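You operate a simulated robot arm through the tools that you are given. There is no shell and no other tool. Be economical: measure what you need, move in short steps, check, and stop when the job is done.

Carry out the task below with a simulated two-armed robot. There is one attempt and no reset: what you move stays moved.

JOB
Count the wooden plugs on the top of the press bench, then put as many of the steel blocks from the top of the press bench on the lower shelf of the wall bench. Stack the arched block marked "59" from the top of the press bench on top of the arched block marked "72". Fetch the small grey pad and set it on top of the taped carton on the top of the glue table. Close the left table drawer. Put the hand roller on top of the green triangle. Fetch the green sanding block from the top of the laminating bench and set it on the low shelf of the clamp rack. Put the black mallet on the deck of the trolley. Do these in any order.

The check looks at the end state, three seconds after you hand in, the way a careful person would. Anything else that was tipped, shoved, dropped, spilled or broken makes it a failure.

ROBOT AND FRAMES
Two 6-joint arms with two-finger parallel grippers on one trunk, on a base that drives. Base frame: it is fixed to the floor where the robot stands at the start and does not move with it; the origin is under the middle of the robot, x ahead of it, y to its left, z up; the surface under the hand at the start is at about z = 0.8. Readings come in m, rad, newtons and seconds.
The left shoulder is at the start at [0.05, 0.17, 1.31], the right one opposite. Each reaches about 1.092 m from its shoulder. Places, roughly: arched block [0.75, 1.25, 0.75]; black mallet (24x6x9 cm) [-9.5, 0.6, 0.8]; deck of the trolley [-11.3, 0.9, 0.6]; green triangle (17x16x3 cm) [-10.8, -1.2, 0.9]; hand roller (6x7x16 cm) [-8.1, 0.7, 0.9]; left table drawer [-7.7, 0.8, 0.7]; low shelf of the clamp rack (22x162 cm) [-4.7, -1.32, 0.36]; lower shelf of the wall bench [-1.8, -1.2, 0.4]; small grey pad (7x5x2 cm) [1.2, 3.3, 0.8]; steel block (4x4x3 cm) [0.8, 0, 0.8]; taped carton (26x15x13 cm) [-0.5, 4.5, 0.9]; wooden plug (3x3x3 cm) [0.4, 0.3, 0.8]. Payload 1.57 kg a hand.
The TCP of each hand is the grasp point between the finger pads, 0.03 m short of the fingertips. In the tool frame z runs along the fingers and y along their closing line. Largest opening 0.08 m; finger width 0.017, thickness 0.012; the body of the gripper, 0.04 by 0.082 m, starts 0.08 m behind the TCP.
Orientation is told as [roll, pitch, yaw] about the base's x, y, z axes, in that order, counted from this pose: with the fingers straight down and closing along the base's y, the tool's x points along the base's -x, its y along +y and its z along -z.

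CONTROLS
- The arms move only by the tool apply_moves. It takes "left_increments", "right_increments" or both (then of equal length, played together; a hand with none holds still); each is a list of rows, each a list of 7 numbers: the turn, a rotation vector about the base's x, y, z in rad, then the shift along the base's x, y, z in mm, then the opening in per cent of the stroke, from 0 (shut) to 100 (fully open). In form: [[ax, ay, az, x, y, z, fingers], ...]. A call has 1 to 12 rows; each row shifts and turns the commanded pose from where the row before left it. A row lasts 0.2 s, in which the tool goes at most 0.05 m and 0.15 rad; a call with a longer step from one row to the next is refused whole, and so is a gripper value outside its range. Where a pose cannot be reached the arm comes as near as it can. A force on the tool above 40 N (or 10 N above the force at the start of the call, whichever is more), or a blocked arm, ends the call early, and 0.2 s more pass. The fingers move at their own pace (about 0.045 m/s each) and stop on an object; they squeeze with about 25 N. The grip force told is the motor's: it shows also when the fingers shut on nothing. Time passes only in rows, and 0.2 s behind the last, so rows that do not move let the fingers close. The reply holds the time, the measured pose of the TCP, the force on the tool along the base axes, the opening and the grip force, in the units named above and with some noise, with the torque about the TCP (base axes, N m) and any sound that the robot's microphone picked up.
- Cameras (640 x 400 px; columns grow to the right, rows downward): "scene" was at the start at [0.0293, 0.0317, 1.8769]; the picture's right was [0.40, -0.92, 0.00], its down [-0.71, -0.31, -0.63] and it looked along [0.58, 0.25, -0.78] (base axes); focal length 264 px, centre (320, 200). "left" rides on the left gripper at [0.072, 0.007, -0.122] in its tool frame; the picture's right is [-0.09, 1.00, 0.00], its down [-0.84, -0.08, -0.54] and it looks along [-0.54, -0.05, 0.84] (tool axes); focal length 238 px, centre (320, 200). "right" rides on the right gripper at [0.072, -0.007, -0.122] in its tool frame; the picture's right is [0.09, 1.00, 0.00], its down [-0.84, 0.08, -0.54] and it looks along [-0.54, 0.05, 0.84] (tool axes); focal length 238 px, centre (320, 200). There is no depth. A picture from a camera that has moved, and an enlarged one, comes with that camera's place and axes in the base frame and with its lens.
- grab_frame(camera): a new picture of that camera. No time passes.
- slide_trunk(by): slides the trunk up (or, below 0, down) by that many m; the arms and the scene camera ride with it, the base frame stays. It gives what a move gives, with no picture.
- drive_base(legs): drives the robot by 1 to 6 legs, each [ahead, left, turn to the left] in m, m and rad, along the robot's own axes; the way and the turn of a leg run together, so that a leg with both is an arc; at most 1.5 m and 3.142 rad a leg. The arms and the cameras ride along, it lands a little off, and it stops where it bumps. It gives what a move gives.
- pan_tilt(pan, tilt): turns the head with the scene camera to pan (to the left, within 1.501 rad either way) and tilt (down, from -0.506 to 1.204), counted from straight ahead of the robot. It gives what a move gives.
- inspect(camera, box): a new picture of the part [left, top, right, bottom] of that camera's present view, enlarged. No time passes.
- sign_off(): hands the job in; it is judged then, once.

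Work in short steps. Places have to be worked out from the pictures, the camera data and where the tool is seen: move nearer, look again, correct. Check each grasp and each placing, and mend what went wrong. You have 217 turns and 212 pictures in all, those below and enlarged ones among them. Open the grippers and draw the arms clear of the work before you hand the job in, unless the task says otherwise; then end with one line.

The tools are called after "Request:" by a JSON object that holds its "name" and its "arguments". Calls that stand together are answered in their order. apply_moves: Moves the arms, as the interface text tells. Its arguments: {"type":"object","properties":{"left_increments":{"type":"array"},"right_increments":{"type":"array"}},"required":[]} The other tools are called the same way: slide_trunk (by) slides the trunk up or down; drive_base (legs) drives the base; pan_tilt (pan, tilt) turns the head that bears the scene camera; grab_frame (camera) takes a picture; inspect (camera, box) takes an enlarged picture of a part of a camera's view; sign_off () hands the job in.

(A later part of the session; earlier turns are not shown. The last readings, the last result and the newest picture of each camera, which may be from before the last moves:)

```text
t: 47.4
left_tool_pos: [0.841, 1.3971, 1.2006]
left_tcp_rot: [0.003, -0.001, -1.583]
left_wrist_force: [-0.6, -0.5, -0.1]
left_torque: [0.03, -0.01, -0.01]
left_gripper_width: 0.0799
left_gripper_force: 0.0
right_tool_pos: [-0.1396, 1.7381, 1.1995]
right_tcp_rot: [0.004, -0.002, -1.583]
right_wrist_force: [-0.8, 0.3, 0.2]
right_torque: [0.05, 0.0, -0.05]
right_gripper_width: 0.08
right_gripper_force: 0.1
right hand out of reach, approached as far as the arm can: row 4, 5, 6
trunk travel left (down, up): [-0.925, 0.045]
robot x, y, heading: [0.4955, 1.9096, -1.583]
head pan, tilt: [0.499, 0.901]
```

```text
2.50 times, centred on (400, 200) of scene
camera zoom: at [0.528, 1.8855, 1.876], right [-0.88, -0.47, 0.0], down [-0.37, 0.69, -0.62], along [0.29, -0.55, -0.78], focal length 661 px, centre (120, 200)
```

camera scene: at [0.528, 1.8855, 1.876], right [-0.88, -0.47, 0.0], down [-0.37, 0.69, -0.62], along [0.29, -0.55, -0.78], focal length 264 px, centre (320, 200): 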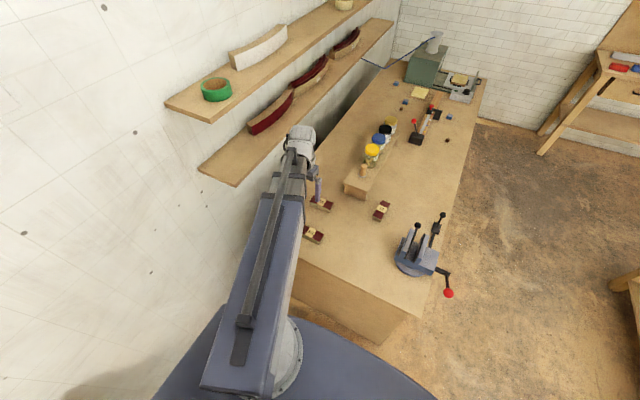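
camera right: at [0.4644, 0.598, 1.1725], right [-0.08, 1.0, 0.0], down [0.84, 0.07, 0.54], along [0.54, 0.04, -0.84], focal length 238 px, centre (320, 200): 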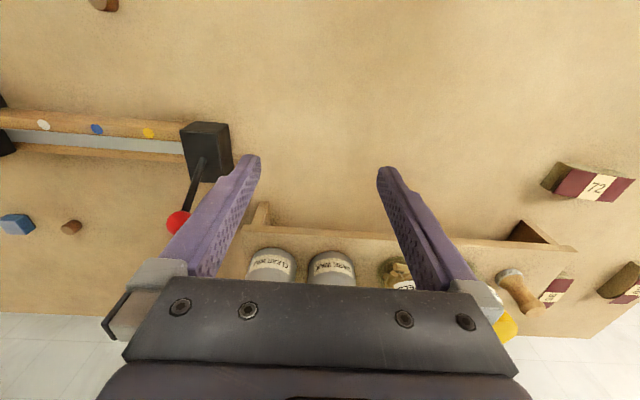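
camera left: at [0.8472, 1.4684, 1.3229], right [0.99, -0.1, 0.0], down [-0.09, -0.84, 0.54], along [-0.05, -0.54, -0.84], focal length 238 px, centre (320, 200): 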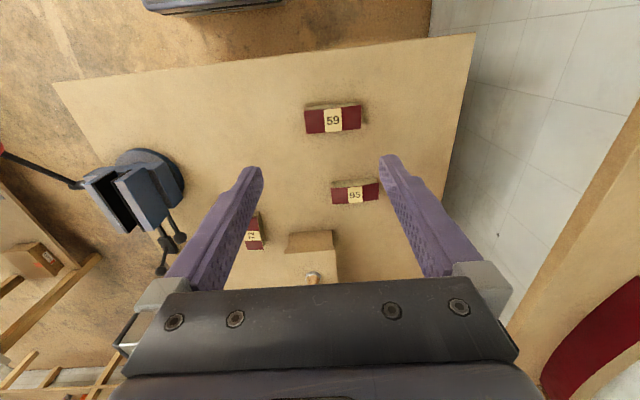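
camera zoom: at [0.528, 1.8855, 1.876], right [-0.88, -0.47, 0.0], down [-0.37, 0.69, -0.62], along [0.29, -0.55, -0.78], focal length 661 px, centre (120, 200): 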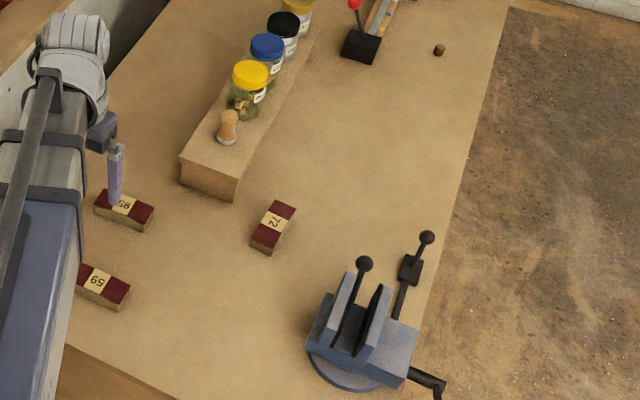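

Only two plugs are visible; I'll check under the riser later. Now I rotate the left hand to close along y over block 59.

Request:
{"name": "apply_moves", "arguments": {"left_increments": [[0, 0, 0.14, 1, -5, 0, 100], [0, 0, 0.14, 1, -5, 0, 100], [0, 0, 0.14, 1, -5, 0, 100], [0, 0, 0.14, 1, -5, 0, 100], [0, 0, 0.14, 1, -5, 0, 100], [0, 0, 0.14, 1, -5, 0, 100], [0, 0, 0.14, 1, -5, 0, 100], [0, 0, 0.14, 1, -5, 0, 100], [0, 0, 0.14, 1, -5, 0, 100], [0, 0, 0.14, 1, -4, 0, 100], [0, 0, 0.14, 1, 0, 0, 100]]}}

Request:
{"name": "slide_trunk", "arguments": {"by": -0.26}}

Request:
{"name": "grab_frame", "arguments": {"camera": "left"}}

```text
t: 49.8
left_tool_pos: [0.8526, 1.347, 1.1992]
left_tcp_rot: [0.001, -0.001, -0.038]
left_wrist_force: [-0.5, 0.8, 0.3]
left_torque: [0.01, 0.0, 0.01]
left_gripper_width: 0.0802
left_gripper_force: 0.0
right_tool_pos: [-0.1369, 1.7376, 1.2001]
right_tcp_rot: [-0.001, -0.001, -1.583]
right_wrist_force: [0.4, 0.5, -0.4]
right_torque: [-0.03, -0.02, 0.03]
right_gripper_width: 0.08
right_gripper_force: 0.0
trunk travel left (down, up): [-0.925, 0.045]
robot x, y, heading: [0.4941, 1.9117, -1.585]
head pan, tilt: [0.499, 0.901]
```

```text
t: 52.5
left_tool_pos: [0.8525, 1.3465, 0.9404]
left_tcp_rot: [0.001, 0.0, -0.045]
left_wrist_force: [0.2, -0.1, -0.4]
left_torque: [-0.01, -0.01, -0.01]
left_gripper_width: 0.08
left_gripper_force: 0.1
right_tool_pos: [-0.1381, 1.7361, 0.9403]
right_tcp_rot: [-0.001, -0.001, -1.583]
right_wrist_force: [-0.4, -0.5, -0.2]
right_torque: [-0.02, -0.02, -0.03]
right_gripper_width: 0.08
right_gripper_force: 0.0
trunk travel left (down, up): [-0.665, 0.305]
robot x, y, heading: [0.4941, 1.9078, -1.583]
head pan, tilt: [0.499, 0.901]
```

```text
176 pictures are left
camera left: at [0.78, 1.356, 1.0625], right [0.13, 0.99, 0.0], down [0.83, -0.11, 0.54], along [0.54, -0.07, -0.84], focal length 238 px, centre (320, 200)
```

left: 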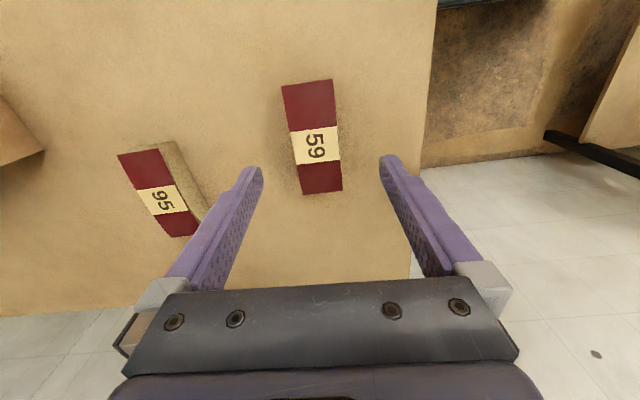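

Aligned within a few mm. I trim y by −4 mm and lower 0.07.

Request:
{"name": "apply_moves", "arguments": {"left_increments": [[0, 0, 0.025, 1, -4, 0, 100]]}}

Request:
{"name": "slide_trunk", "arguments": {"by": -0.07}}

Request:
{"name": "grab_frame", "arguments": {"camera": "left"}}

Request:
{"name": "pan_tilt", "arguments": {"pan": 0.3, "tilt": 0.7}}

Request:
{"name": "grab_frame", "arguments": {"camera": "scene"}}

```text
t: 52.9
left_tool_pos: [0.8529, 1.3425, 0.9402]
left_tcp_rot: [0.003, 0.001, -0.018]
left_wrist_force: [0.4, -0.8, -0.3]
left_torque: [-0.01, 0.02, 0.01]
left_gripper_width: 0.0799
left_gripper_force: 0.0
right_tool_pos: [-0.1384, 1.7366, 0.9402]
right_tcp_rot: [0.0, 0.0, -1.584]
right_wrist_force: [0.3, 0.8, -0.2]
right_torque: [-0.03, 0.01, -0.04]
right_gripper_width: 0.08
right_gripper_force: 0.0
trunk travel left (down, up): [-0.665, 0.305]
robot x, y, heading: [0.4925, 1.9087, -1.586]
head pan, tilt: [0.499, 0.901]
```

```text
t: 54.0
left_tool_pos: [0.8534, 1.3429, 0.8707]
left_tcp_rot: [0.0, -0.001, -0.016]
left_wrist_force: [-0.3, 0.2, -1.0]
left_torque: [-0.02, 0.04, 0.0]
left_gripper_width: 0.0799
left_gripper_force: 0.1
right_tool_pos: [-0.1371, 1.7362, 0.8696]
right_tcp_rot: [0.001, 0.0, -1.583]
right_wrist_force: [0.5, -1.0, 0.3]
right_torque: [-0.03, -0.03, 0.01]
right_gripper_width: 0.0799
right_gripper_force: 0.0
trunk travel left (down, up): [-0.595, 0.375]
robot x, y, heading: [0.4899, 1.9081, -1.58]
head pan, tilt: [0.499, 0.901]
```

```text
175 pictures are left
camera left: at [0.7809, 1.3502, 0.9925], right [0.11, 0.99, 0.0], down [0.84, -0.09, 0.54], along [0.54, -0.06, -0.84], focal length 238 px, centre (320, 200)
```

left: 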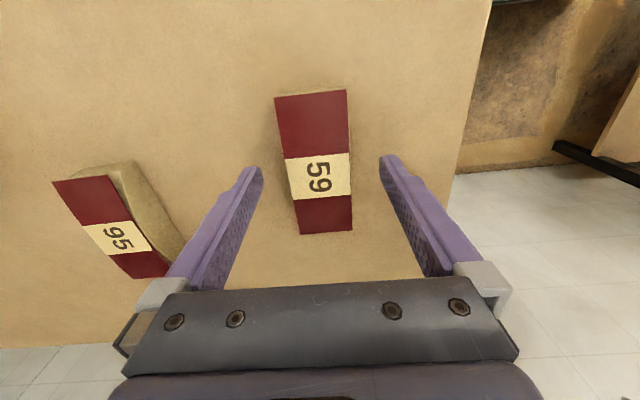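

```text
t: 54.7
left_tool_pos: [0.8524, 1.3427, 0.8702]
left_tcp_rot: [0.003, 0.0, -0.017]
left_wrist_force: [-0.4, -0.4, -0.4]
left_torque: [0.0, -0.01, 0.01]
left_gripper_width: 0.0801
left_gripper_force: 0.0
right_tool_pos: [-0.1381, 1.7373, 0.8688]
right_tcp_rot: [0.0, 0.0, -1.584]
right_wrist_force: [0.5, -0.6, 0.4]
right_torque: [0.0, -0.01, 0.02]
right_gripper_width: 0.08
right_gripper_force: 0.0
trunk travel left (down, up): [-0.595, 0.375]
robot x, y, heading: [0.4922, 1.9106, -1.582]
head pan, tilt: [0.3, 0.7]
```

```text
174 pictures are left
camera scene: at [0.5177, 1.87, 1.5621], right [-0.96, -0.28, 0.0], down [-0.18, 0.62, -0.76], along [0.22, -0.73, -0.64], focal length 264 px, centre (320, 200)
```

scene: 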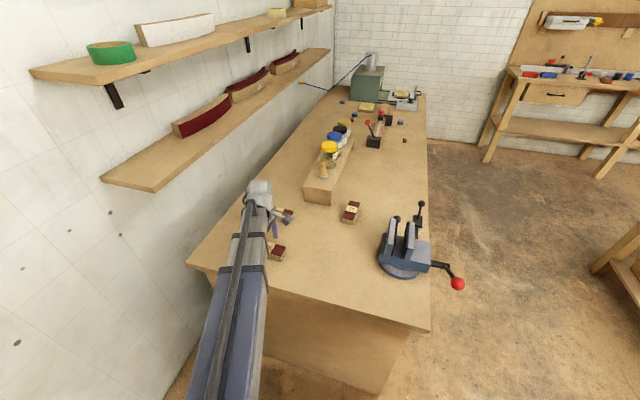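

Block top is ≈0.855. I lower 0.014 more and close on it.

Request:
{"name": "slide_trunk", "arguments": {"by": -0.014}}

Request:
{"name": "apply_moves", "arguments": {"left_increments": [[0, 0, 0, 0, 0, 0, 0], [0, 0, 0, 0, 0, 0, 0], [0, 0, 0, 0, 0, 0, 0], [0, 0, 0, 0, 0, 0, 0], [0, 0, 0, 0, 0, 0, 0]]}}

Request:
{"name": "grab_frame", "arguments": {"camera": "left"}}

```text
t: 55.3
left_tool_pos: [0.8533, 1.3433, 0.8553]
left_tcp_rot: [0.002, 0.001, -0.018]
left_wrist_force: [-0.1, -0.1, 0.9]
left_torque: [-0.02, 0.0, -0.01]
left_gripper_width: 0.0801
left_gripper_force: 0.0
right_tool_pos: [-0.1378, 1.7365, 0.8553]
right_tcp_rot: [0.0, 0.0, -1.583]
right_wrist_force: [0.6, -0.2, -0.5]
right_torque: [-0.03, -0.02, -0.02]
right_gripper_width: 0.0801
right_gripper_force: 0.0
trunk travel left (down, up): [-0.581, 0.389]
robot x, y, heading: [0.4937, 1.9103, -1.58]
head pan, tilt: [0.3, 0.7]
```

```text
t: 56.5
left_tool_pos: [0.8528, 1.3428, 0.8558]
left_tcp_rot: [0.002, 0.0, -0.017]
left_wrist_force: [0.2, -0.5, 1.5]
left_torque: [-0.02, 0.03, -0.01]
left_gripper_width: 0.0476
left_gripper_force: 25.2
right_tool_pos: [-0.1375, 1.7372, 0.8548]
right_tcp_rot: [0.001, 0.0, -1.582]
right_wrist_force: [-0.4, 1.0, 0.6]
right_torque: [0.01, 0.01, -0.01]
right_gripper_width: 0.0799
right_gripper_force: 0.1
trunk travel left (down, up): [-0.581, 0.389]
robot x, y, heading: [0.491, 1.9091, -1.583]
head pan, tilt: [0.3, 0.7]
```

```text
173 pictures are left
camera left: at [0.7809, 1.3501, 0.9785], right [0.11, 0.99, 0.0], down [0.83, -0.09, 0.54], along [0.54, -0.06, -0.84], focal length 238 px, centre (320, 200)
```

left: 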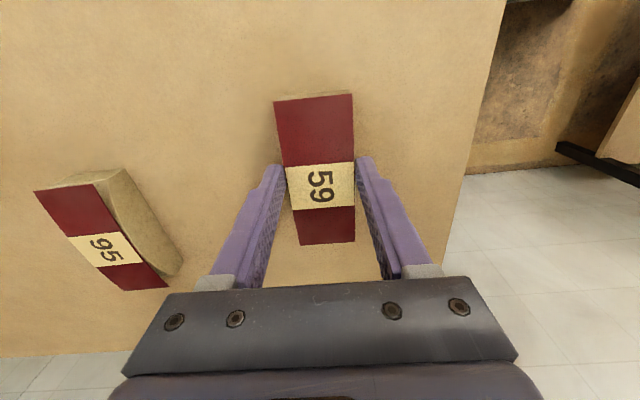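

Gripped at 47.6 mm. I lift 0.12 and move toward 72 at (~0.62,1.07), rotating −1.6 rad.

Request:
{"name": "slide_trunk", "arguments": {"by": 0.12}}

Request:
{"name": "apply_moves", "arguments": {"left_increments": [[0, 0, -0.14, -18, -18, 0, 0], [0, 0, -0.14, -18, -18, 0, 0], [0, 0, -0.14, -18, -18, 0, 0], [0, 0, -0.14, -18, -18, 0, 0], [0, 0, -0.14, -18, -18, 0, 0], [0, 0, -0.14, -18, -18, 0, 0], [0, 0, -0.14, -18, -18, 0, 0], [0, 0, -0.14, -18, -18, 0, 0], [0, 0, -0.14, -18, -18, 0, 0], [0, 0, -0.14, -18, -18, 0, 0], [0, 0, -0.14, -18, -18, 0, 0], [0, 0, 0, -10, 0, 0, 0]]}}

Request:
{"name": "grab_frame", "arguments": {"camera": "left"}}

```text
t: 58.0
left_tool_pos: [0.8533, 1.3431, 0.975]
left_tcp_rot: [0.003, 0.0, -0.016]
left_wrist_force: [0.1, -0.7, -1.2]
left_torque: [-0.01, -0.01, -0.03]
left_gripper_width: 0.0472
left_gripper_force: 25.3
right_tool_pos: [-0.1381, 1.737, 0.9762]
right_tcp_rot: [0.002, 0.001, -1.582]
right_wrist_force: [0.2, -0.8, 0.2]
right_torque: [-0.01, -0.02, 0.01]
right_gripper_width: 0.08
right_gripper_force: 0.0
trunk travel left (down, up): [-0.701, 0.269]
robot x, y, heading: [0.496, 1.9072, -1.583]
head pan, tilt: [0.3, 0.7]
```

```text
t: 60.6
left_tool_pos: [0.6441, 1.1447, 0.9755]
left_tcp_rot: [0.002, 0.0, -1.559]
left_wrist_force: [-0.4, 0.0, -0.7]
left_torque: [0.04, -0.02, 0.02]
left_gripper_width: 0.0475
left_gripper_force: 24.8
right_tool_pos: [-0.1379, 1.7366, 0.9773]
right_tcp_rot: [-0.002, 0.001, -1.58]
right_wrist_force: [-0.2, 0.3, 0.3]
right_torque: [0.0, -0.01, 0.0]
right_gripper_width: 0.0801
right_gripper_force: 0.1
trunk travel left (down, up): [-0.701, 0.269]
robot x, y, heading: [0.4969, 1.9093, -1.584]
head pan, tilt: [0.3, 0.7]
```

```text
172 pictures are left
camera left: at [0.6498, 1.2159, 1.0985], right [1.0, -0.08, 0.0], down [-0.07, -0.84, 0.54], along [-0.04, -0.54, -0.84], focal length 238 px, centre (320, 200)
```

left: 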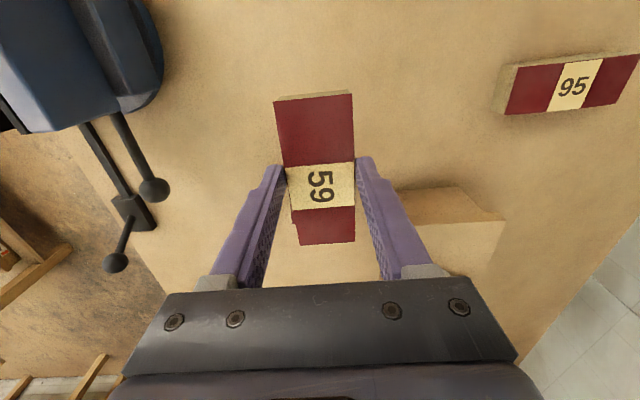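

72 is hidden behind the held block. I move 0.15 further −y (still high) so 72 appears above it in the picture.

Request:
{"name": "apply_moves", "arguments": {"left_increments": [[0, 0, 0, -6, -38, 0, 0], [0, 0, 0, -6, -38, 0, 0], [0, 0, 0, -6, -38, 0, 0], [0, 0, 0, -6, -38, 0, 0]]}}

Request:
{"name": "grab_frame", "arguments": {"camera": "left"}}

Request:
{"name": "grab_frame", "arguments": {"camera": "scene"}}

```text
t: 61.6
left_tool_pos: [0.6202, 0.9924, 0.9754]
left_tcp_rot: [0.003, 0.0, -1.558]
left_wrist_force: [-0.2, 0.3, -1.8]
left_torque: [0.02, -0.01, -0.04]
left_gripper_width: 0.0472
left_gripper_force: 25.4
right_tool_pos: [-0.1379, 1.7373, 0.9763]
right_tcp_rot: [0.003, 0.0, -1.583]
right_wrist_force: [-0.8, -0.1, 0.8]
right_torque: [0.03, -0.03, -0.01]
right_gripper_width: 0.08
right_gripper_force: 0.0
trunk travel left (down, up): [-0.701, 0.269]
robot x, y, heading: [0.4912, 1.9129, -1.584]
head pan, tilt: [0.3, 0.7]
```

```text
171 pictures are left
camera left: at [0.6252, 1.0648, 1.098], right [1.0, -0.08, 0.0], down [-0.07, -0.84, 0.54], along [-0.04, -0.54, -0.84], focal length 238 px, centre (320, 200)
```

left: 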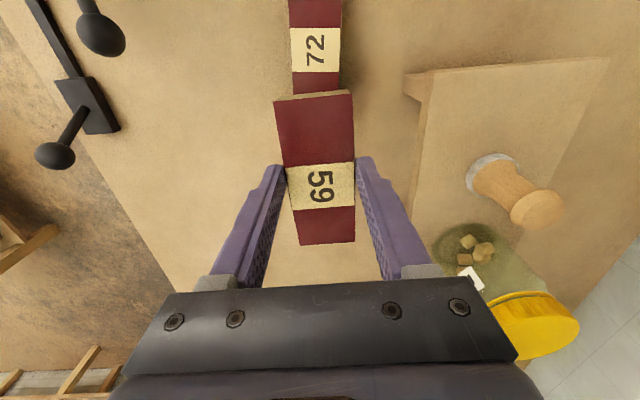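

```text
170 pictures are left
camera scene: at [0.5177, 1.8691, 1.6681], right [-0.96, -0.28, 0.0], down [-0.18, 0.62, -0.76], along [0.22, -0.73, -0.64], focal length 264 px, centre (320, 200)
```

scene: 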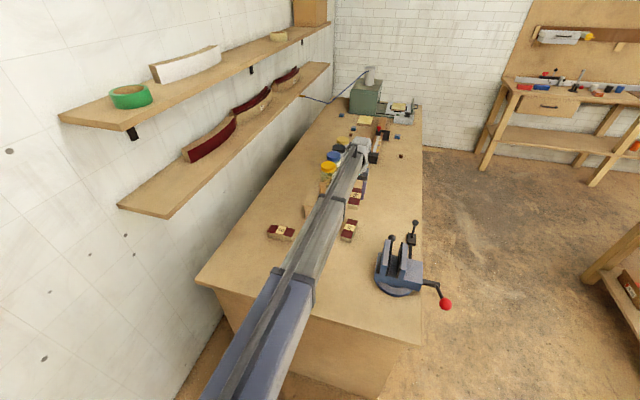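

72 centre ≈ (0.622, 1.063), axis tilted ~0.095 rad from y. I align above it and lower in steps watching force.

Request:
{"name": "apply_moves", "arguments": {"left_increments": [[0, 0, -0.045, 1, 36, 0, 0], [0, 0, -0.045, 1, 35, 0, 0], [0, 0, 0, 0, 0, 0, 0]]}}

Request:
{"name": "slide_trunk", "arguments": {"by": -0.055}}

Request:
{"name": "slide_trunk", "arguments": {"by": -0.01}}

Request:
{"name": "inspect", "arguments": {"camera": "scene", "box": [270, 160, 430, 260]}}

Request:
{"name": "grab_frame", "arguments": {"camera": "left"}}

```text
t: 62.4
left_tool_pos: [0.6229, 1.0639, 0.9756]
left_tcp_rot: [0.001, 0.001, -1.65]
left_wrist_force: [1.1, 0.2, -0.9]
left_torque: [0.05, -0.01, -0.04]
left_gripper_width: 0.0475
left_gripper_force: 24.7
right_tool_pos: [-0.1366, 1.738, 0.9766]
right_tcp_rot: [-0.002, 0.0, -1.583]
right_wrist_force: [-0.6, -0.1, -0.5]
right_torque: [-0.01, -0.04, -0.01]
right_gripper_width: 0.0799
right_gripper_force: 0.0
trunk travel left (down, up): [-0.701, 0.269]
robot x, y, heading: [0.4953, 1.9104, -1.58]
head pan, tilt: [0.3, 0.7]
```

```text
t: 63.4
left_tool_pos: [0.6231, 1.064, 0.9204]
left_tcp_rot: [0.002, 0.0, -1.648]
left_wrist_force: [-0.1, 0.0, -0.8]
left_torque: [0.03, 0.01, 0.04]
left_gripper_width: 0.0472
left_gripper_force: 25.2
right_tool_pos: [-0.1375, 1.7357, 0.9213]
right_tcp_rot: [0.0, -0.002, -1.585]
right_wrist_force: [0.0, 0.0, 0.4]
right_torque: [0.01, -0.02, -0.01]
right_gripper_width: 0.0799
right_gripper_force: 0.0
trunk travel left (down, up): [-0.646, 0.324]
robot x, y, heading: [0.4888, 1.9076, -1.578]
head pan, tilt: [0.3, 0.7]
```

```text
t: 64.0
left_tool_pos: [0.6235, 1.064, 0.9111]
left_tcp_rot: [0.004, -0.001, -1.647]
left_wrist_force: [-0.3, -0.6, -2.0]
left_torque: [0.02, 0.01, -0.01]
left_gripper_width: 0.0474
left_gripper_force: 25.2
right_tool_pos: [-0.1368, 1.7366, 0.9101]
right_tcp_rot: [0.002, 0.002, -1.584]
right_wrist_force: [0.2, 0.0, -0.8]
right_torque: [0.01, -0.02, 0.0]
right_gripper_width: 0.0799
right_gripper_force: 0.0
trunk travel left (down, up): [-0.636, 0.334]
robot x, y, heading: [0.4914, 1.9064, -1.583]
head pan, tilt: [0.3, 0.7]
```

```text
4.00 times, centred on (350, 210) of scene
camera zoom: at [0.5177, 1.8699, 1.6031], right [-0.96, -0.28, 0.0], down [-0.18, 0.62, -0.76], along [0.22, -0.73, -0.64], focal length 1058 px, centre (200, 160)
```

zoom: 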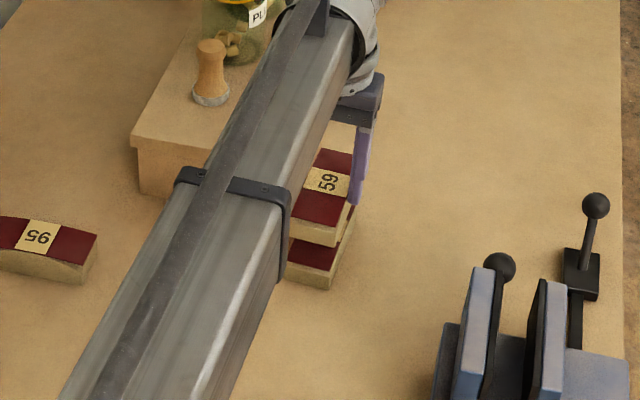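

```text
168 pictures are left
camera left: at [0.6339, 1.1348, 1.0334], right [0.99, -0.17, 0.0], down [-0.14, -0.83, 0.54], along [-0.09, -0.53, -0.84], focal length 238 px, centre (320, 200)
```

left: 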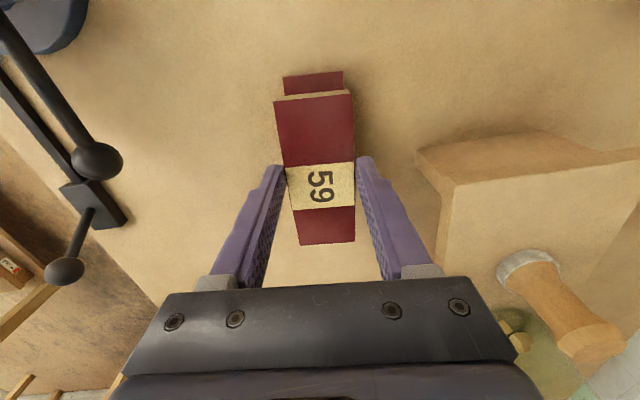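

Close and aligned. I lower in small steps watching the vertical force.

Request:
{"name": "slide_trunk", "arguments": {"by": -0.01}}

Request:
{"name": "slide_trunk", "arguments": {"by": -0.004}}

Request:
{"name": "inspect", "arguments": {"camera": "scene", "box": [310, 180, 390, 240]}}

```text
t: 64.6
left_tool_pos: [0.6235, 1.0647, 0.9003]
left_tcp_rot: [0.001, 0.001, -1.648]
left_wrist_force: [-1.0, 0.3, -0.6]
left_torque: [0.01, 0.02, 0.0]
left_gripper_width: 0.0472
left_gripper_force: 24.4
right_tool_pos: [-0.1376, 1.7373, 0.9011]
right_tcp_rot: [0.001, 0.001, -1.582]
right_wrist_force: [0.0, -0.2, -0.8]
right_torque: [0.06, -0.01, 0.02]
right_gripper_width: 0.0801
right_gripper_force: 0.1
trunk travel left (down, up): [-0.626, 0.344]
robot x, y, heading: [0.4924, 1.9096, -1.579]
head pan, tilt: [0.3, 0.7]
```

```text
t: 65.1
left_tool_pos: [0.6227, 1.064, 0.8974]
left_tcp_rot: [0.003, 0.001, -1.648]
left_wrist_force: [-0.4, 0.3, -1.5]
left_torque: [0.0, 0.02, 0.02]
left_gripper_width: 0.0474
left_gripper_force: 25.0
right_tool_pos: [-0.1371, 1.7369, 0.895]
right_tcp_rot: [-0.001, -0.001, -1.583]
right_wrist_force: [-0.6, 0.2, -0.1]
right_torque: [-0.01, -0.02, 0.02]
right_gripper_width: 0.0803
right_gripper_force: 0.1
trunk travel left (down, up): [-0.622, 0.348]
robot x, y, heading: [0.4942, 1.9091, -1.581]
head pan, tilt: [0.3, 0.7]
```

```text
6.67 times, centred on (350, 210) of scene
camera zoom: at [0.5177, 1.8698, 1.5891], right [-0.96, -0.28, 0.0], down [-0.18, 0.62, -0.76], along [0.22, -0.73, -0.64], focal length 1764 px, centre (120, 133)
```

zoom: 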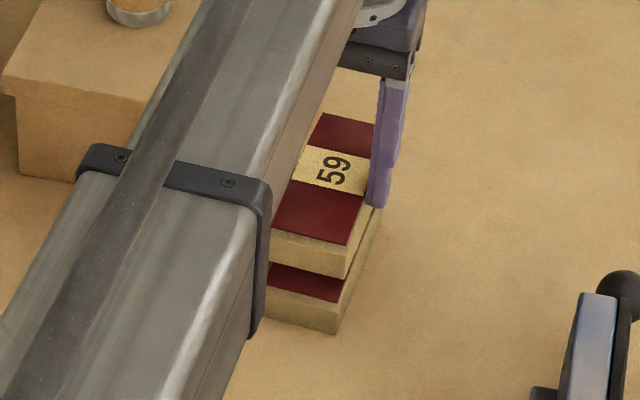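

There may still be a gap; I keep lowering in small steps.

Request:
{"name": "slide_trunk", "arguments": {"by": -0.005}}

Request:
{"name": "slide_trunk", "arguments": {"by": -0.005}}

Request:
{"name": "inspect", "arguments": {"camera": "scene", "box": [310, 180, 390, 240]}}

Request:
{"name": "grab_frame", "arguments": {"camera": "left"}}

```text
t: 65.6
left_tool_pos: [0.6232, 1.0642, 0.892]
left_tcp_rot: [0.001, -0.001, -1.647]
left_wrist_force: [0.5, 0.3, -1.5]
left_torque: [0.05, -0.01, -0.01]
left_gripper_width: 0.0473
left_gripper_force: 24.9
right_tool_pos: [-0.1372, 1.7372, 0.892]
right_tcp_rot: [-0.002, 0.002, -1.583]
right_wrist_force: [-0.6, 1.4, 0.3]
right_torque: [0.01, -0.01, -0.03]
right_gripper_width: 0.0798
right_gripper_force: 0.1
trunk travel left (down, up): [-0.617, 0.353]
robot x, y, heading: [0.4938, 1.9126, -1.581]
head pan, tilt: [0.3, 0.7]
```

```text
t: 66.2
left_tool_pos: [0.6218, 1.0659, 0.8877]
left_tcp_rot: [0.004, -0.003, -1.648]
left_wrist_force: [1.5, -2.4, 15.8]
left_torque: [-0.22, -0.11, 0.0]
left_gripper_width: 0.0471
left_gripper_force: 25.1
right_tool_pos: [-0.1375, 1.7374, 0.8877]
right_tcp_rot: [0.0, -0.002, -1.582]
right_wrist_force: [-0.6, 0.1, -0.4]
right_torque: [-0.01, 0.0, 0.0]
right_gripper_width: 0.0798
right_gripper_force: 0.0
trunk travel left (down, up): [-0.612, 0.358]
robot x, y, heading: [0.4953, 1.9089, -1.58]
head pan, tilt: [0.3, 0.7]
```

```text
6.67 times, centred on (350, 210) of scene
camera zoom: at [0.5174, 1.8715, 1.5795], right [-0.96, -0.28, 0.0], down [-0.18, 0.62, -0.77], along [0.22, -0.73, -0.64], focal length 1764 px, centre (120, 133)
```

zoom: 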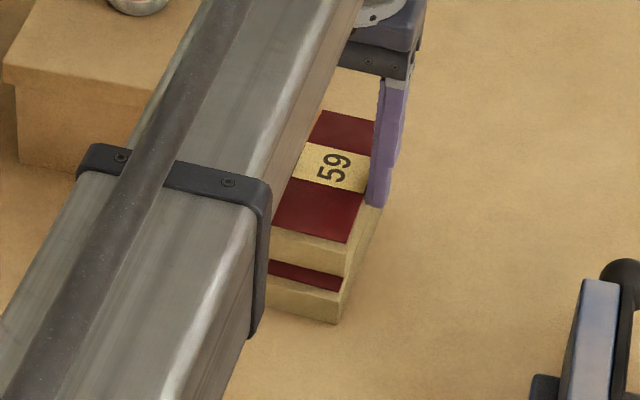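

```text
165 pictures are left
camera left: at [0.6338, 1.1357, 1.0106], right [0.99, -0.17, 0.0], down [-0.14, -0.83, 0.54], along [-0.09, -0.54, -0.84], focal length 238 px, centre (320, 200)
```

left: 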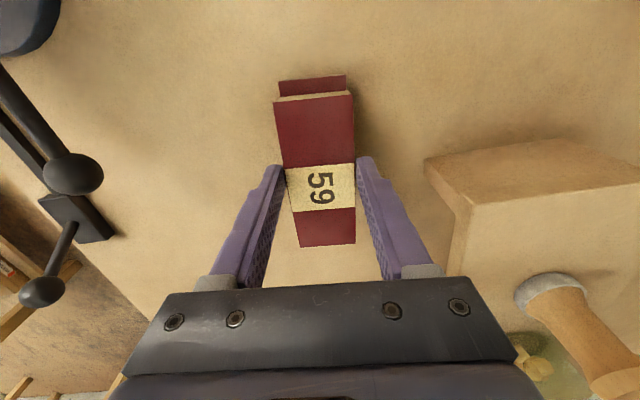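

Contact, but 59 sits about 1 cm too far −y along the axis. I lift 10 mm, shift +10 mm in y and re-lower.

Request:
{"name": "slide_trunk", "arguments": {"by": 0.01}}

Request:
{"name": "apply_moves", "arguments": {"left_increments": [[0, 0, 0, 1, 10, 0, 0], [0, 0, 0, 0, 0, 0, 0]]}}

Request:
{"name": "slide_trunk", "arguments": {"by": -0.01}}

Request:
{"name": "inspect", "arguments": {"camera": "scene", "box": [310, 180, 390, 240]}}

Request:
{"name": "grab_frame", "arguments": {"camera": "left"}}

```text
t: 66.8
left_tool_pos: [0.622, 1.0646, 0.8959]
left_tcp_rot: [0.002, 0.0, -1.65]
left_wrist_force: [-0.2, -0.2, -1.4]
left_torque: [0.04, 0.01, 0.01]
left_gripper_width: 0.0472
left_gripper_force: 25.2
right_tool_pos: [-0.1378, 1.7361, 0.897]
right_tcp_rot: [0.0, -0.001, -1.584]
right_wrist_force: [0.8, -0.9, -1.4]
right_torque: [0.01, 0.0, 0.02]
right_gripper_width: 0.0802
right_gripper_force: 0.1
trunk travel left (down, up): [-0.622, 0.348]
robot x, y, heading: [0.4948, 1.9096, -1.585]
head pan, tilt: [0.3, 0.7]
```

```text
t: 67.3
left_tool_pos: [0.6241, 1.0731, 0.8964]
left_tcp_rot: [0.0, 0.001, -1.649]
left_wrist_force: [-0.3, 0.1, -1.4]
left_torque: [0.01, -0.01, -0.01]
left_gripper_width: 0.0473
left_gripper_force: 25.1
right_tool_pos: [-0.1378, 1.7363, 0.8978]
right_tcp_rot: [-0.001, -0.002, -1.583]
right_wrist_force: [-0.1, 0.1, 0.4]
right_torque: [0.0, -0.01, -0.01]
right_gripper_width: 0.0801
right_gripper_force: 0.0
trunk travel left (down, up): [-0.622, 0.348]
robot x, y, heading: [0.4937, 1.9095, -1.579]
head pan, tilt: [0.3, 0.7]
```

```text
t: 67.9
left_tool_pos: [0.6247, 1.0749, 0.8875]
left_tcp_rot: [0.004, -0.001, -1.648]
left_wrist_force: [0.2, -1.2, 8.7]
left_torque: [-0.17, -0.04, -0.02]
left_gripper_width: 0.0476
left_gripper_force: 25.2
right_tool_pos: [-0.1383, 1.7377, 0.8879]
right_tcp_rot: [0.001, 0.0, -1.583]
right_wrist_force: [-0.1, 0.2, -0.5]
right_torque: [0.01, 0.02, 0.0]
right_gripper_width: 0.0799
right_gripper_force: 0.1
trunk travel left (down, up): [-0.612, 0.358]
robot x, y, heading: [0.4935, 1.9066, -1.581]
head pan, tilt: [0.3, 0.7]
```

```text
6.67 times, centred on (350, 210) of scene
camera zoom: at [0.5176, 1.8707, 1.5794], right [-0.96, -0.28, 0.0], down [-0.18, 0.62, -0.77], along [0.22, -0.73, -0.64], focal length 1764 px, centre (120, 133)
```

zoom: 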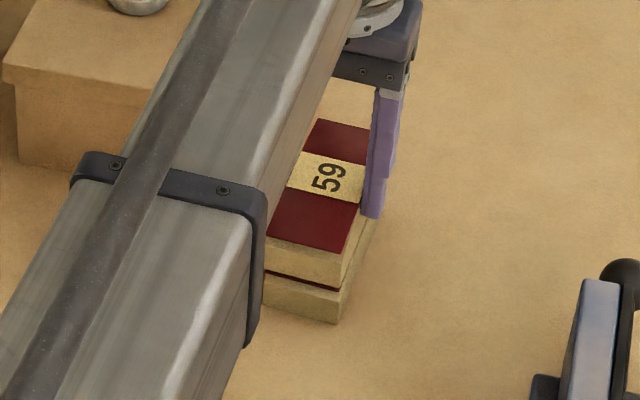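

```text
163 pictures are left
camera left: at [0.6351, 1.1453, 1.0101], right [0.99, -0.17, 0.0], down [-0.14, -0.83, 0.54], along [-0.09, -0.54, -0.84], focal length 238 px, centre (320, 200)
```

left: 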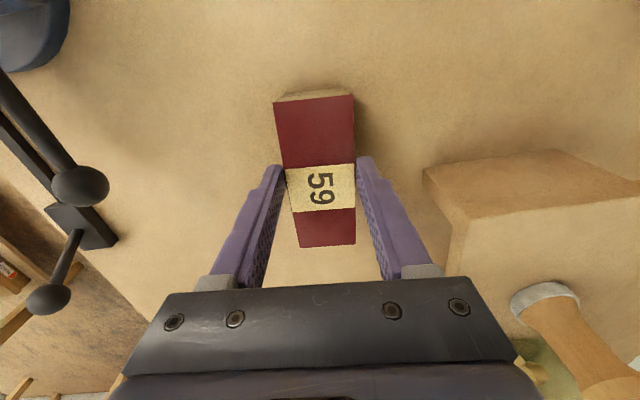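

Nearly exact; a 2–3 mm correction, then I lower and release.

Request:
{"name": "slide_trunk", "arguments": {"by": 0.006}}

Request:
{"name": "apply_moves", "arguments": {"left_increments": [[0, 0, 0, 0, 3, 0, 0], [0, 0, 0, 0, 0, 0, 0]]}}

Request:
{"name": "slide_trunk", "arguments": {"by": -0.007}}

Request:
{"name": "apply_moves", "arguments": {"left_increments": [[0, 0, 0, 0, 0, 0, 65], [0, 0, 0, 0, 0, 0, 100], [0, 0, 0, 0, 0, 0, 100], [0, 0, 0, 0, 0, 0, 100], [0, 0, 0, 0, 0, 0, 100]]}}

Request:
{"name": "slide_trunk", "arguments": {"by": 0.2}}

Request:
{"name": "grab_frame", "arguments": {"camera": "left"}}

```text
t: 68.5
left_tool_pos: [0.6238, 1.0742, 0.8923]
left_tcp_rot: [0.002, 0.0, -1.648]
left_wrist_force: [0.2, 0.1, -0.6]
left_torque: [0.05, 0.0, 0.03]
left_gripper_width: 0.0473
left_gripper_force: 25.3
right_tool_pos: [-0.1376, 1.7356, 0.8931]
right_tcp_rot: [0.001, -0.001, -1.583]
right_wrist_force: [0.0, 0.7, 0.6]
right_torque: [0.04, -0.01, 0.01]
right_gripper_width: 0.0799
right_gripper_force: 0.2
trunk travel left (down, up): [-0.618, 0.352]
robot x, y, heading: [0.4946, 1.9093, -1.582]
head pan, tilt: [0.3, 0.7]
```

```text
t: 69.1
left_tool_pos: [0.6246, 1.078, 0.8933]
left_tcp_rot: [0.002, -0.001, -1.647]
left_wrist_force: [0.3, -0.4, -1.5]
left_torque: [0.03, 0.0, 0.02]
left_gripper_width: 0.0472
left_gripper_force: 25.1
right_tool_pos: [-0.138, 1.7363, 0.8923]
right_tcp_rot: [0.0, 0.001, -1.584]
right_wrist_force: [0.3, -0.6, -0.3]
right_torque: [0.02, 0.01, 0.01]
right_gripper_width: 0.0799
right_gripper_force: 0.0
trunk travel left (down, up): [-0.618, 0.352]
robot x, y, heading: [0.4938, 1.9088, -1.584]
head pan, tilt: [0.3, 0.7]
```

```text
t: 69.6
left_tool_pos: [0.6248, 1.0773, 0.8873]
left_tcp_rot: [0.003, -0.003, -1.648]
left_wrist_force: [0.7, -2.7, 14.3]
left_torque: [-0.4, -0.06, 0.0]
left_gripper_width: 0.0476
left_gripper_force: 24.8
right_tool_pos: [-0.1382, 1.7372, 0.8862]
right_tcp_rot: [0.0, 0.001, -1.582]
right_wrist_force: [1.1, 0.0, -0.3]
right_torque: [0.03, -0.03, 0.03]
right_gripper_width: 0.0802
right_gripper_force: 0.1
trunk travel left (down, up): [-0.611, 0.359]
robot x, y, heading: [0.489, 1.9149, -1.584]
head pan, tilt: [0.3, 0.7]
```

```text
t: 70.8
left_tool_pos: [0.6237, 1.0776, 0.8863]
left_tcp_rot: [0.001, -0.002, -1.649]
left_wrist_force: [0.2, 0.6, 0.1]
left_torque: [0.06, 0.03, -0.01]
left_gripper_width: 0.0799
left_gripper_force: 0.0
right_tool_pos: [-0.1373, 1.7366, 0.886]
right_tcp_rot: [0.0, 0.0, -1.584]
right_wrist_force: [0.5, -0.2, -0.3]
right_torque: [0.01, -0.01, -0.02]
right_gripper_width: 0.0801
right_gripper_force: 0.0
trunk travel left (down, up): [-0.611, 0.359]
robot x, y, heading: [0.4916, 1.9125, -1.581]
head pan, tilt: [0.3, 0.7]
```

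```text
t: 73.0
left_tool_pos: [0.6243, 1.0778, 1.0859]
left_tcp_rot: [0.001, 0.0, -1.648]
left_wrist_force: [0.1, -0.2, -0.3]
left_torque: [-0.02, 0.0, -0.02]
left_gripper_width: 0.0801
left_gripper_force: 0.1
right_tool_pos: [-0.1372, 1.7367, 1.0859]
right_tcp_rot: [-0.001, 0.0, -1.583]
right_wrist_force: [-0.2, -0.4, 0.5]
right_torque: [-0.01, 0.01, -0.04]
right_gripper_width: 0.0799
right_gripper_force: 0.0
trunk travel left (down, up): [-0.811, 0.159]
robot x, y, heading: [0.4951, 1.9088, -1.585]
head pan, tilt: [0.3, 0.7]
```

```text
162 pictures are left
camera left: at [0.6356, 1.148, 1.2084], right [0.99, -0.17, 0.0], down [-0.14, -0.83, 0.54], along [-0.09, -0.53, -0.84], focal length 238 px, centre (320, 200)
```

left: 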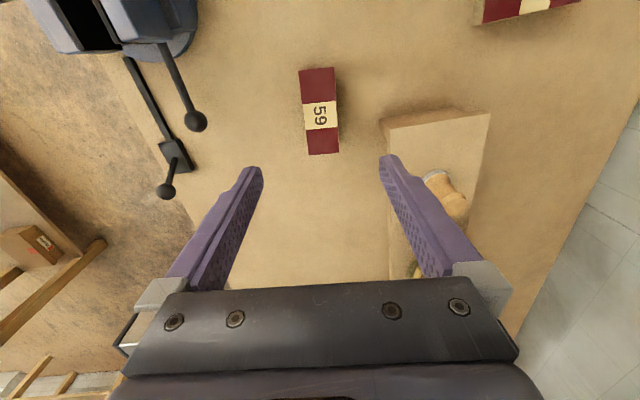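

59 sits on 72. I raise the trunk, pull the left hand back and check the stack in the scene view.

Request:
{"name": "slide_trunk", "arguments": {"by": 0.11}}

Request:
{"name": "apply_moves", "arguments": {"left_increments": [[0, 0, 0, 10, 43, 0, 100], [0, 0, 0, 10, 43, 0, 100], [0, 0, 0, 10, 43, 0, 100], [0, 0, 0, 10, 43, 0, 100], [0, 0, 0, 10, 43, 0, 100], [0, 0, 0, 10, 43, 0, 100], [0, 0, 0, 10, 43, 0, 100]], "right_increments": [[0, 0, 0, 35, -30, 0, 100], [0, 0, 0, 35, -30, 0, 100], [0, 0, 0, 35, -30, 0, 100], [0, 0, 0, 35, -30, 0, 100], [0, 0, 0, 35, -30, 0, 100], [0, 0, 0, 35, -30, 0, 100], [0, 0, 0, 35, -30, 0, 100]]}}

Request:
{"name": "grab_frame", "arguments": {"camera": "scene"}}

Request:
{"name": "inspect", "arguments": {"camera": "scene", "box": [310, 130, 430, 230]}}

```text
t: 74.4
left_tool_pos: [0.6248, 1.0776, 1.1954]
left_tcp_rot: [0.001, 0.0, -1.646]
left_wrist_force: [-0.6, 0.5, -0.2]
left_torque: [-0.03, 0.02, -0.01]
left_gripper_width: 0.0798
left_gripper_force: 0.0
right_tool_pos: [-0.138, 1.7373, 1.196]
right_tcp_rot: [0.0, 0.0, -1.584]
right_wrist_force: [-0.4, 0.6, 0.5]
right_torque: [0.05, 0.0, -0.02]
right_gripper_width: 0.0798
right_gripper_force: 0.2
trunk travel left (down, up): [-0.921, 0.049]
robot x, y, heading: [0.4925, 1.9105, -1.59]
head pan, tilt: [0.3, 0.7]
```

```text
t: 76.0
left_tool_pos: [0.6942, 1.3809, 1.1957]
left_tcp_rot: [0.003, -0.002, -1.647]
left_wrist_force: [-0.5, 0.4, -0.1]
left_torque: [0.0, 0.02, 0.0]
left_gripper_width: 0.0799
left_gripper_force: 0.1
right_tool_pos: [0.0992, 1.5182, 1.196]
right_tcp_rot: [0.0, 0.0, -1.584]
right_wrist_force: [0.1, 0.4, -0.3]
right_torque: [-0.02, -0.01, -0.01]
right_gripper_width: 0.0801
right_gripper_force: 0.3
right hand out of reach, approached as far as the arm can: row 4, 5, 6
trunk travel left (down, up): [-0.921, 0.049]
robot x, y, heading: [0.491, 1.9098, -1.583]
head pan, tilt: [0.3, 0.7]
```

```text
161 pictures are left
camera scene: at [0.5184, 1.8704, 1.8882], right [-0.96, -0.28, 0.0], down [-0.18, 0.62, -0.77], along [0.22, -0.73, -0.64], focal length 264 px, centre (320, 200)
```

scene: 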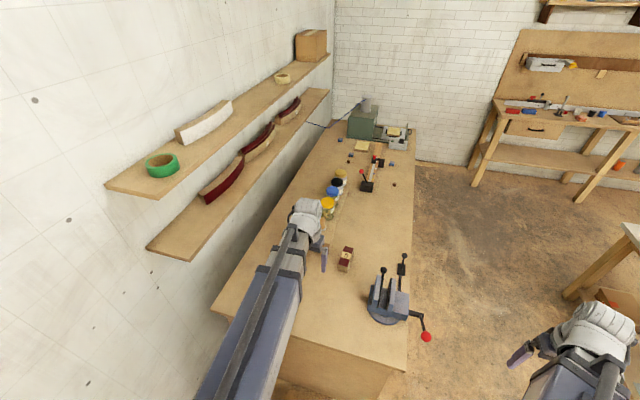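

```text
4.00 times, centred on (370, 180) of scene
camera zoom: at [0.5184, 1.8704, 1.8882], right [-0.96, -0.28, 0.0], down [-0.18, 0.62, -0.77], along [0.22, -0.73, -0.64], focal length 1058 px, centre (120, 280)
```

zoom: 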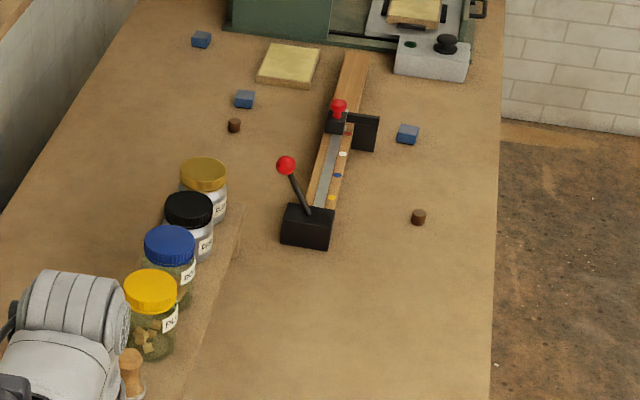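

Stack is good. Now I drive toward the pad on the lab table: back out to x≈−0.1, turn to heading 0, then left to y≈3.2.

Request:
{"name": "drive_base", "arguments": {"legs": [[0, -0.6, 0], [0, 0, 1.58], [0, 1.3, 0]]}}

Request:
{"name": "pan_tilt", "arguments": {"pan": 0.0, "tilt": 0.75}}

Request:
{"name": "grab_frame", "arguments": {"camera": "scene"}}

```text
t: 89.5
left_tool_pos: [0.3993, 3.4534, 1.1957]
left_tcp_rot: [0.001, 0.0, -0.039]
left_wrist_force: [0.2, 0.4, -0.4]
left_torque: [0.0, 0.01, 0.03]
left_gripper_width: 0.0801
left_gripper_force: 0.0
right_tool_pos: [0.2852, 2.8524, 1.1947]
right_tcp_rot: [0.0, 0.0, 0.028]
right_wrist_force: [0.8, 0.0, 0.6]
right_torque: [-0.01, -0.01, 0.0]
right_gripper_width: 0.0799
right_gripper_force: 0.0
trunk travel left (down, up): [-0.921, 0.049]
robot x, y, heading: [-0.1254, 3.2318, 0.023]
head pan, tilt: [0.3, 0.7]
```

```text
t: 90.3
left_tool_pos: [0.4004, 3.454, 1.1949]
left_tcp_rot: [0.004, 0.001, -0.039]
left_wrist_force: [-0.3, 0.4, -0.5]
left_torque: [-0.01, -0.01, -0.01]
left_gripper_width: 0.08
left_gripper_force: 0.0
right_tool_pos: [0.2839, 2.8516, 1.1957]
right_tcp_rot: [0.0, -0.001, 0.028]
right_wrist_force: [-1.0, 0.1, -1.2]
right_torque: [0.01, -0.01, -0.03]
right_gripper_width: 0.08
right_gripper_force: 0.1
trunk travel left (down, up): [-0.921, 0.049]
robot x, y, heading: [-0.1239, 3.2307, 0.03]
head pan, tilt: [0.0, 0.75]
```

```text
159 pictures are left
camera scene: at [-0.0808, 3.2338, 1.8839], right [0.03, -1.0, 0.0], down [-0.68, -0.02, -0.73], along [0.73, 0.02, -0.68], focal length 264 px, centre (320, 200)
```

scene: 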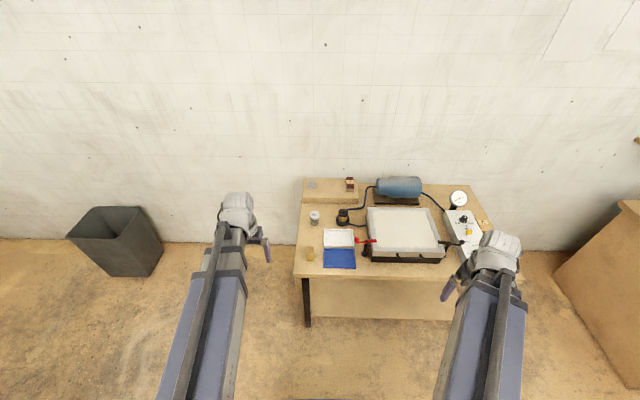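

I enlarge the table to find the grey pad.

Request:
{"name": "inspect", "arguments": {"camera": "scene", "box": [285, 170, 400, 275]}}

Request:
{"name": "inspect", "arguments": {"camera": "scene", "box": [380, 170, 500, 275]}}

```text
3.81 times, centred on (342, 222) of scene
camera zoom: at [-0.0808, 3.2338, 1.8839], right [0.03, -1.0, 0.0], down [-0.68, -0.02, -0.73], along [0.73, 0.02, -0.68], focal length 1008 px, centre (234, 114)
```

zoom: 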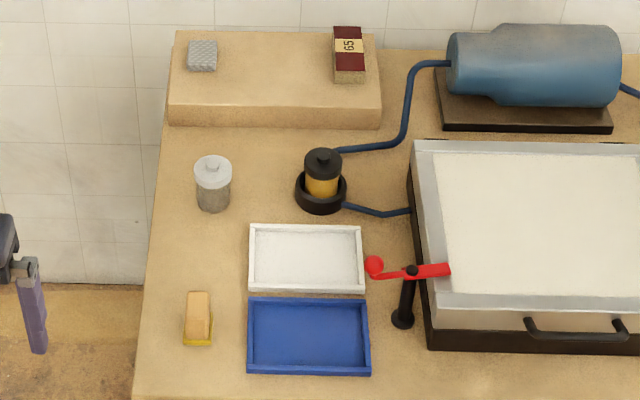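

```text
3.81 times, centred on (440, 222) of scene
camera zoom: at [-0.0808, 3.2338, 1.8839], right [0.03, -1.0, 0.0], down [-0.68, -0.02, -0.73], along [0.73, 0.02, -0.68], focal length 1008 px, centre (-137, 114)
```

zoom: 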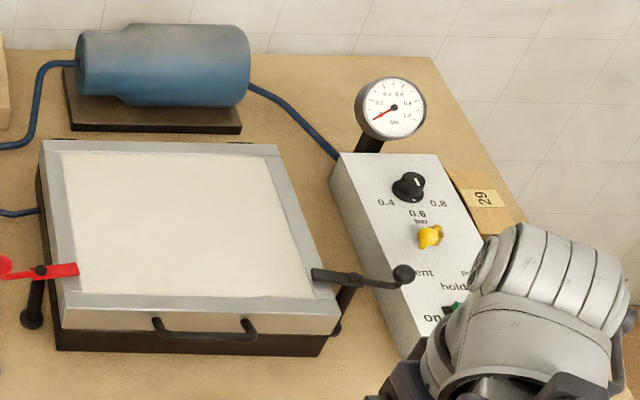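

The pad is on the raised plank at ≈(1.15,3.32). I go to the table's left end facing −y so an arm reaches it easily.

Request:
{"name": "drive_base", "arguments": {"legs": [[0, 0.65, 0], [0, 0, -1.6], [0, 0.85, 0]]}}

Request:
{"name": "pan_tilt", "arguments": {"pan": 0.3, "tilt": 0.9}}

Request:
{"name": "grab_frame", "arguments": {"camera": "scene"}}

Request:
{"name": "grab_frame", "arguments": {"camera": "left"}}

```text
t: 101.8
left_tool_pos: [0.9014, 3.3539, 1.1964]
left_tcp_rot: [0.002, -0.001, -1.636]
left_wrist_force: [-0.7, -0.3, -0.4]
left_torque: [-0.01, -0.02, -0.01]
left_gripper_width: 0.0799
left_gripper_force: 0.1
right_tool_pos: [0.3033, 3.4855, 1.1957]
right_tcp_rot: [0.0, -0.001, -1.572]
right_wrist_force: [-0.5, -0.2, 0.3]
right_torque: [-0.02, 0.01, 0.01]
right_gripper_width: 0.0802
right_gripper_force: 0.0
trunk travel left (down, up): [-0.921, 0.049]
robot x, y, heading: [0.6933, 3.8802, -1.575]
head pan, tilt: [0.0, 0.75]
```

```text
t: 102.5
left_tool_pos: [0.9008, 3.3561, 1.196]
left_tcp_rot: [0.002, -0.001, -1.636]
left_wrist_force: [-1.1, 0.4, -0.3]
left_torque: [-0.01, -0.02, 0.03]
left_gripper_width: 0.08
left_gripper_force: 0.1
right_tool_pos: [0.303, 3.4859, 1.1957]
right_tcp_rot: [0.0, -0.001, -1.571]
right_wrist_force: [-1.0, -0.6, 0.3]
right_torque: [0.0, 0.0, -0.04]
right_gripper_width: 0.0798
right_gripper_force: 0.1
trunk travel left (down, up): [-0.921, 0.049]
robot x, y, heading: [0.695, 3.8785, -1.573]
head pan, tilt: [0.3, 0.901]
```

```text
156 pictures are left
camera scene: at [0.7155, 3.8516, 1.872], right [-0.96, -0.29, 0.0], down [-0.23, 0.75, -0.62], along [0.18, -0.59, -0.78], focal length 264 px, centre (320, 200)
```

scene: 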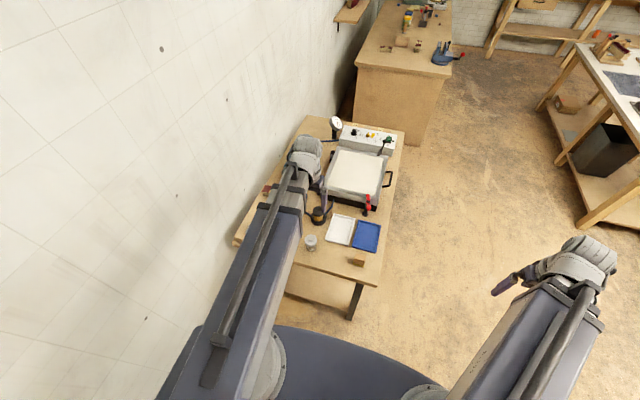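

```text
155 pictures are left
camera left: at [0.9116, 3.4256, 1.3185], right [0.99, -0.16, 0.0], down [-0.13, -0.83, 0.54], along [-0.08, -0.54, -0.84], focal length 238 px, centre (320, 200)
```

left: 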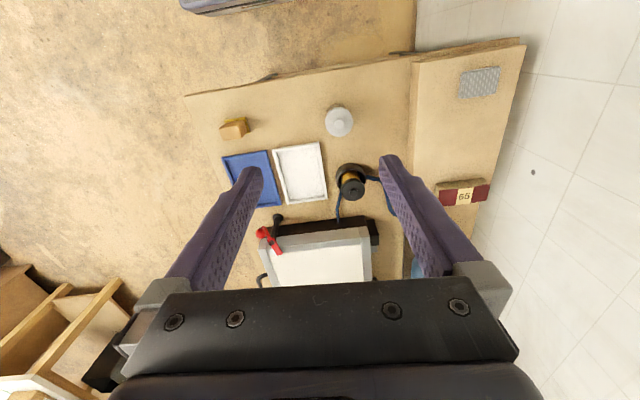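

Pad is ≈(1.179,3.326). I swing the left hand there with the fingers closing along y, then lower the trunk partway.

Request:
{"name": "apply_moves", "arguments": {"left_increments": [[0, 0, 0.144, 25, -3, 0, 100], [0, 0, 0.144, 25, -3, 0, 100], [0, 0, 0.144, 25, -3, 0, 100], [0, 0, 0.144, 25, -3, 0, 100], [0, 0, 0.144, 25, -3, 0, 100], [0, 0, 0.144, 25, -3, 0, 100], [0, 0, 0.144, 25, -3, 0, 100], [0, 0, 0.144, 25, -3, 0, 100], [0, 0, 0.144, 25, -3, 0, 100], [0, 0, 0.144, 25, -3, 0, 100], [0, 0, 0.144, 25, 0, 0, 100]]}}

Request:
{"name": "slide_trunk", "arguments": {"by": -0.2}}

Request:
{"name": "grab_frame", "arguments": {"camera": "left"}}

```text
t: 105.0
left_tool_pos: [1.176, 3.3258, 1.1963]
left_tcp_rot: [0.003, 0.0, -0.05]
left_wrist_force: [-0.3, 0.4, -0.1]
left_torque: [0.01, 0.02, 0.0]
left_gripper_width: 0.0798
left_gripper_force: 0.1
right_tool_pos: [0.3047, 3.4854, 1.1954]
right_tcp_rot: [0.0, 0.0, -1.571]
right_wrist_force: [0.3, 0.5, 0.4]
right_torque: [-0.01, -0.05, -0.03]
right_gripper_width: 0.0801
right_gripper_force: 0.1
trunk travel left (down, up): [-0.921, 0.049]
robot x, y, heading: [0.693, 3.8828, -1.57]
head pan, tilt: [0.3, 0.901]
```

```text
t: 107.1
left_tool_pos: [1.1756, 3.3241, 0.9956]
left_tcp_rot: [0.003, -0.001, -0.053]
left_wrist_force: [-0.3, -0.8, 0.6]
left_torque: [0.01, -0.04, 0.0]
left_gripper_width: 0.0799
left_gripper_force: 0.1
right_tool_pos: [0.3036, 3.4845, 0.9971]
right_tcp_rot: [0.0, 0.0, -1.57]
right_wrist_force: [-0.8, -0.8, 0.4]
right_torque: [-0.01, -0.02, -0.03]
right_gripper_width: 0.08
right_gripper_force: 0.0
trunk travel left (down, up): [-0.721, 0.249]
robot x, y, heading: [0.693, 3.8837, -1.574]
head pan, tilt: [0.3, 0.901]
```

```text
154 pictures are left
camera left: at [1.1043, 3.334, 1.1185], right [0.14, 0.99, 0.0], down [0.83, -0.12, 0.54], along [0.54, -0.08, -0.84], focal length 238 px, centre (320, 200)
```

left: 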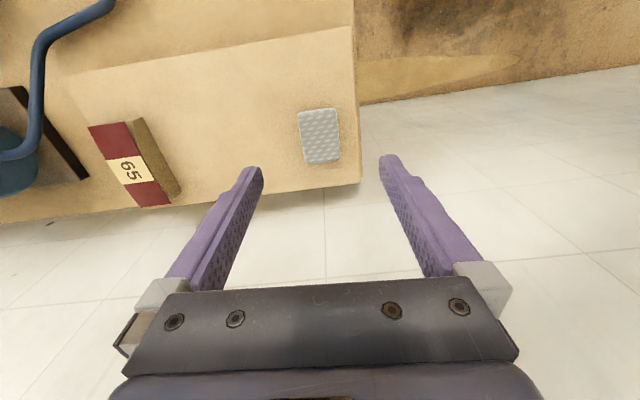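

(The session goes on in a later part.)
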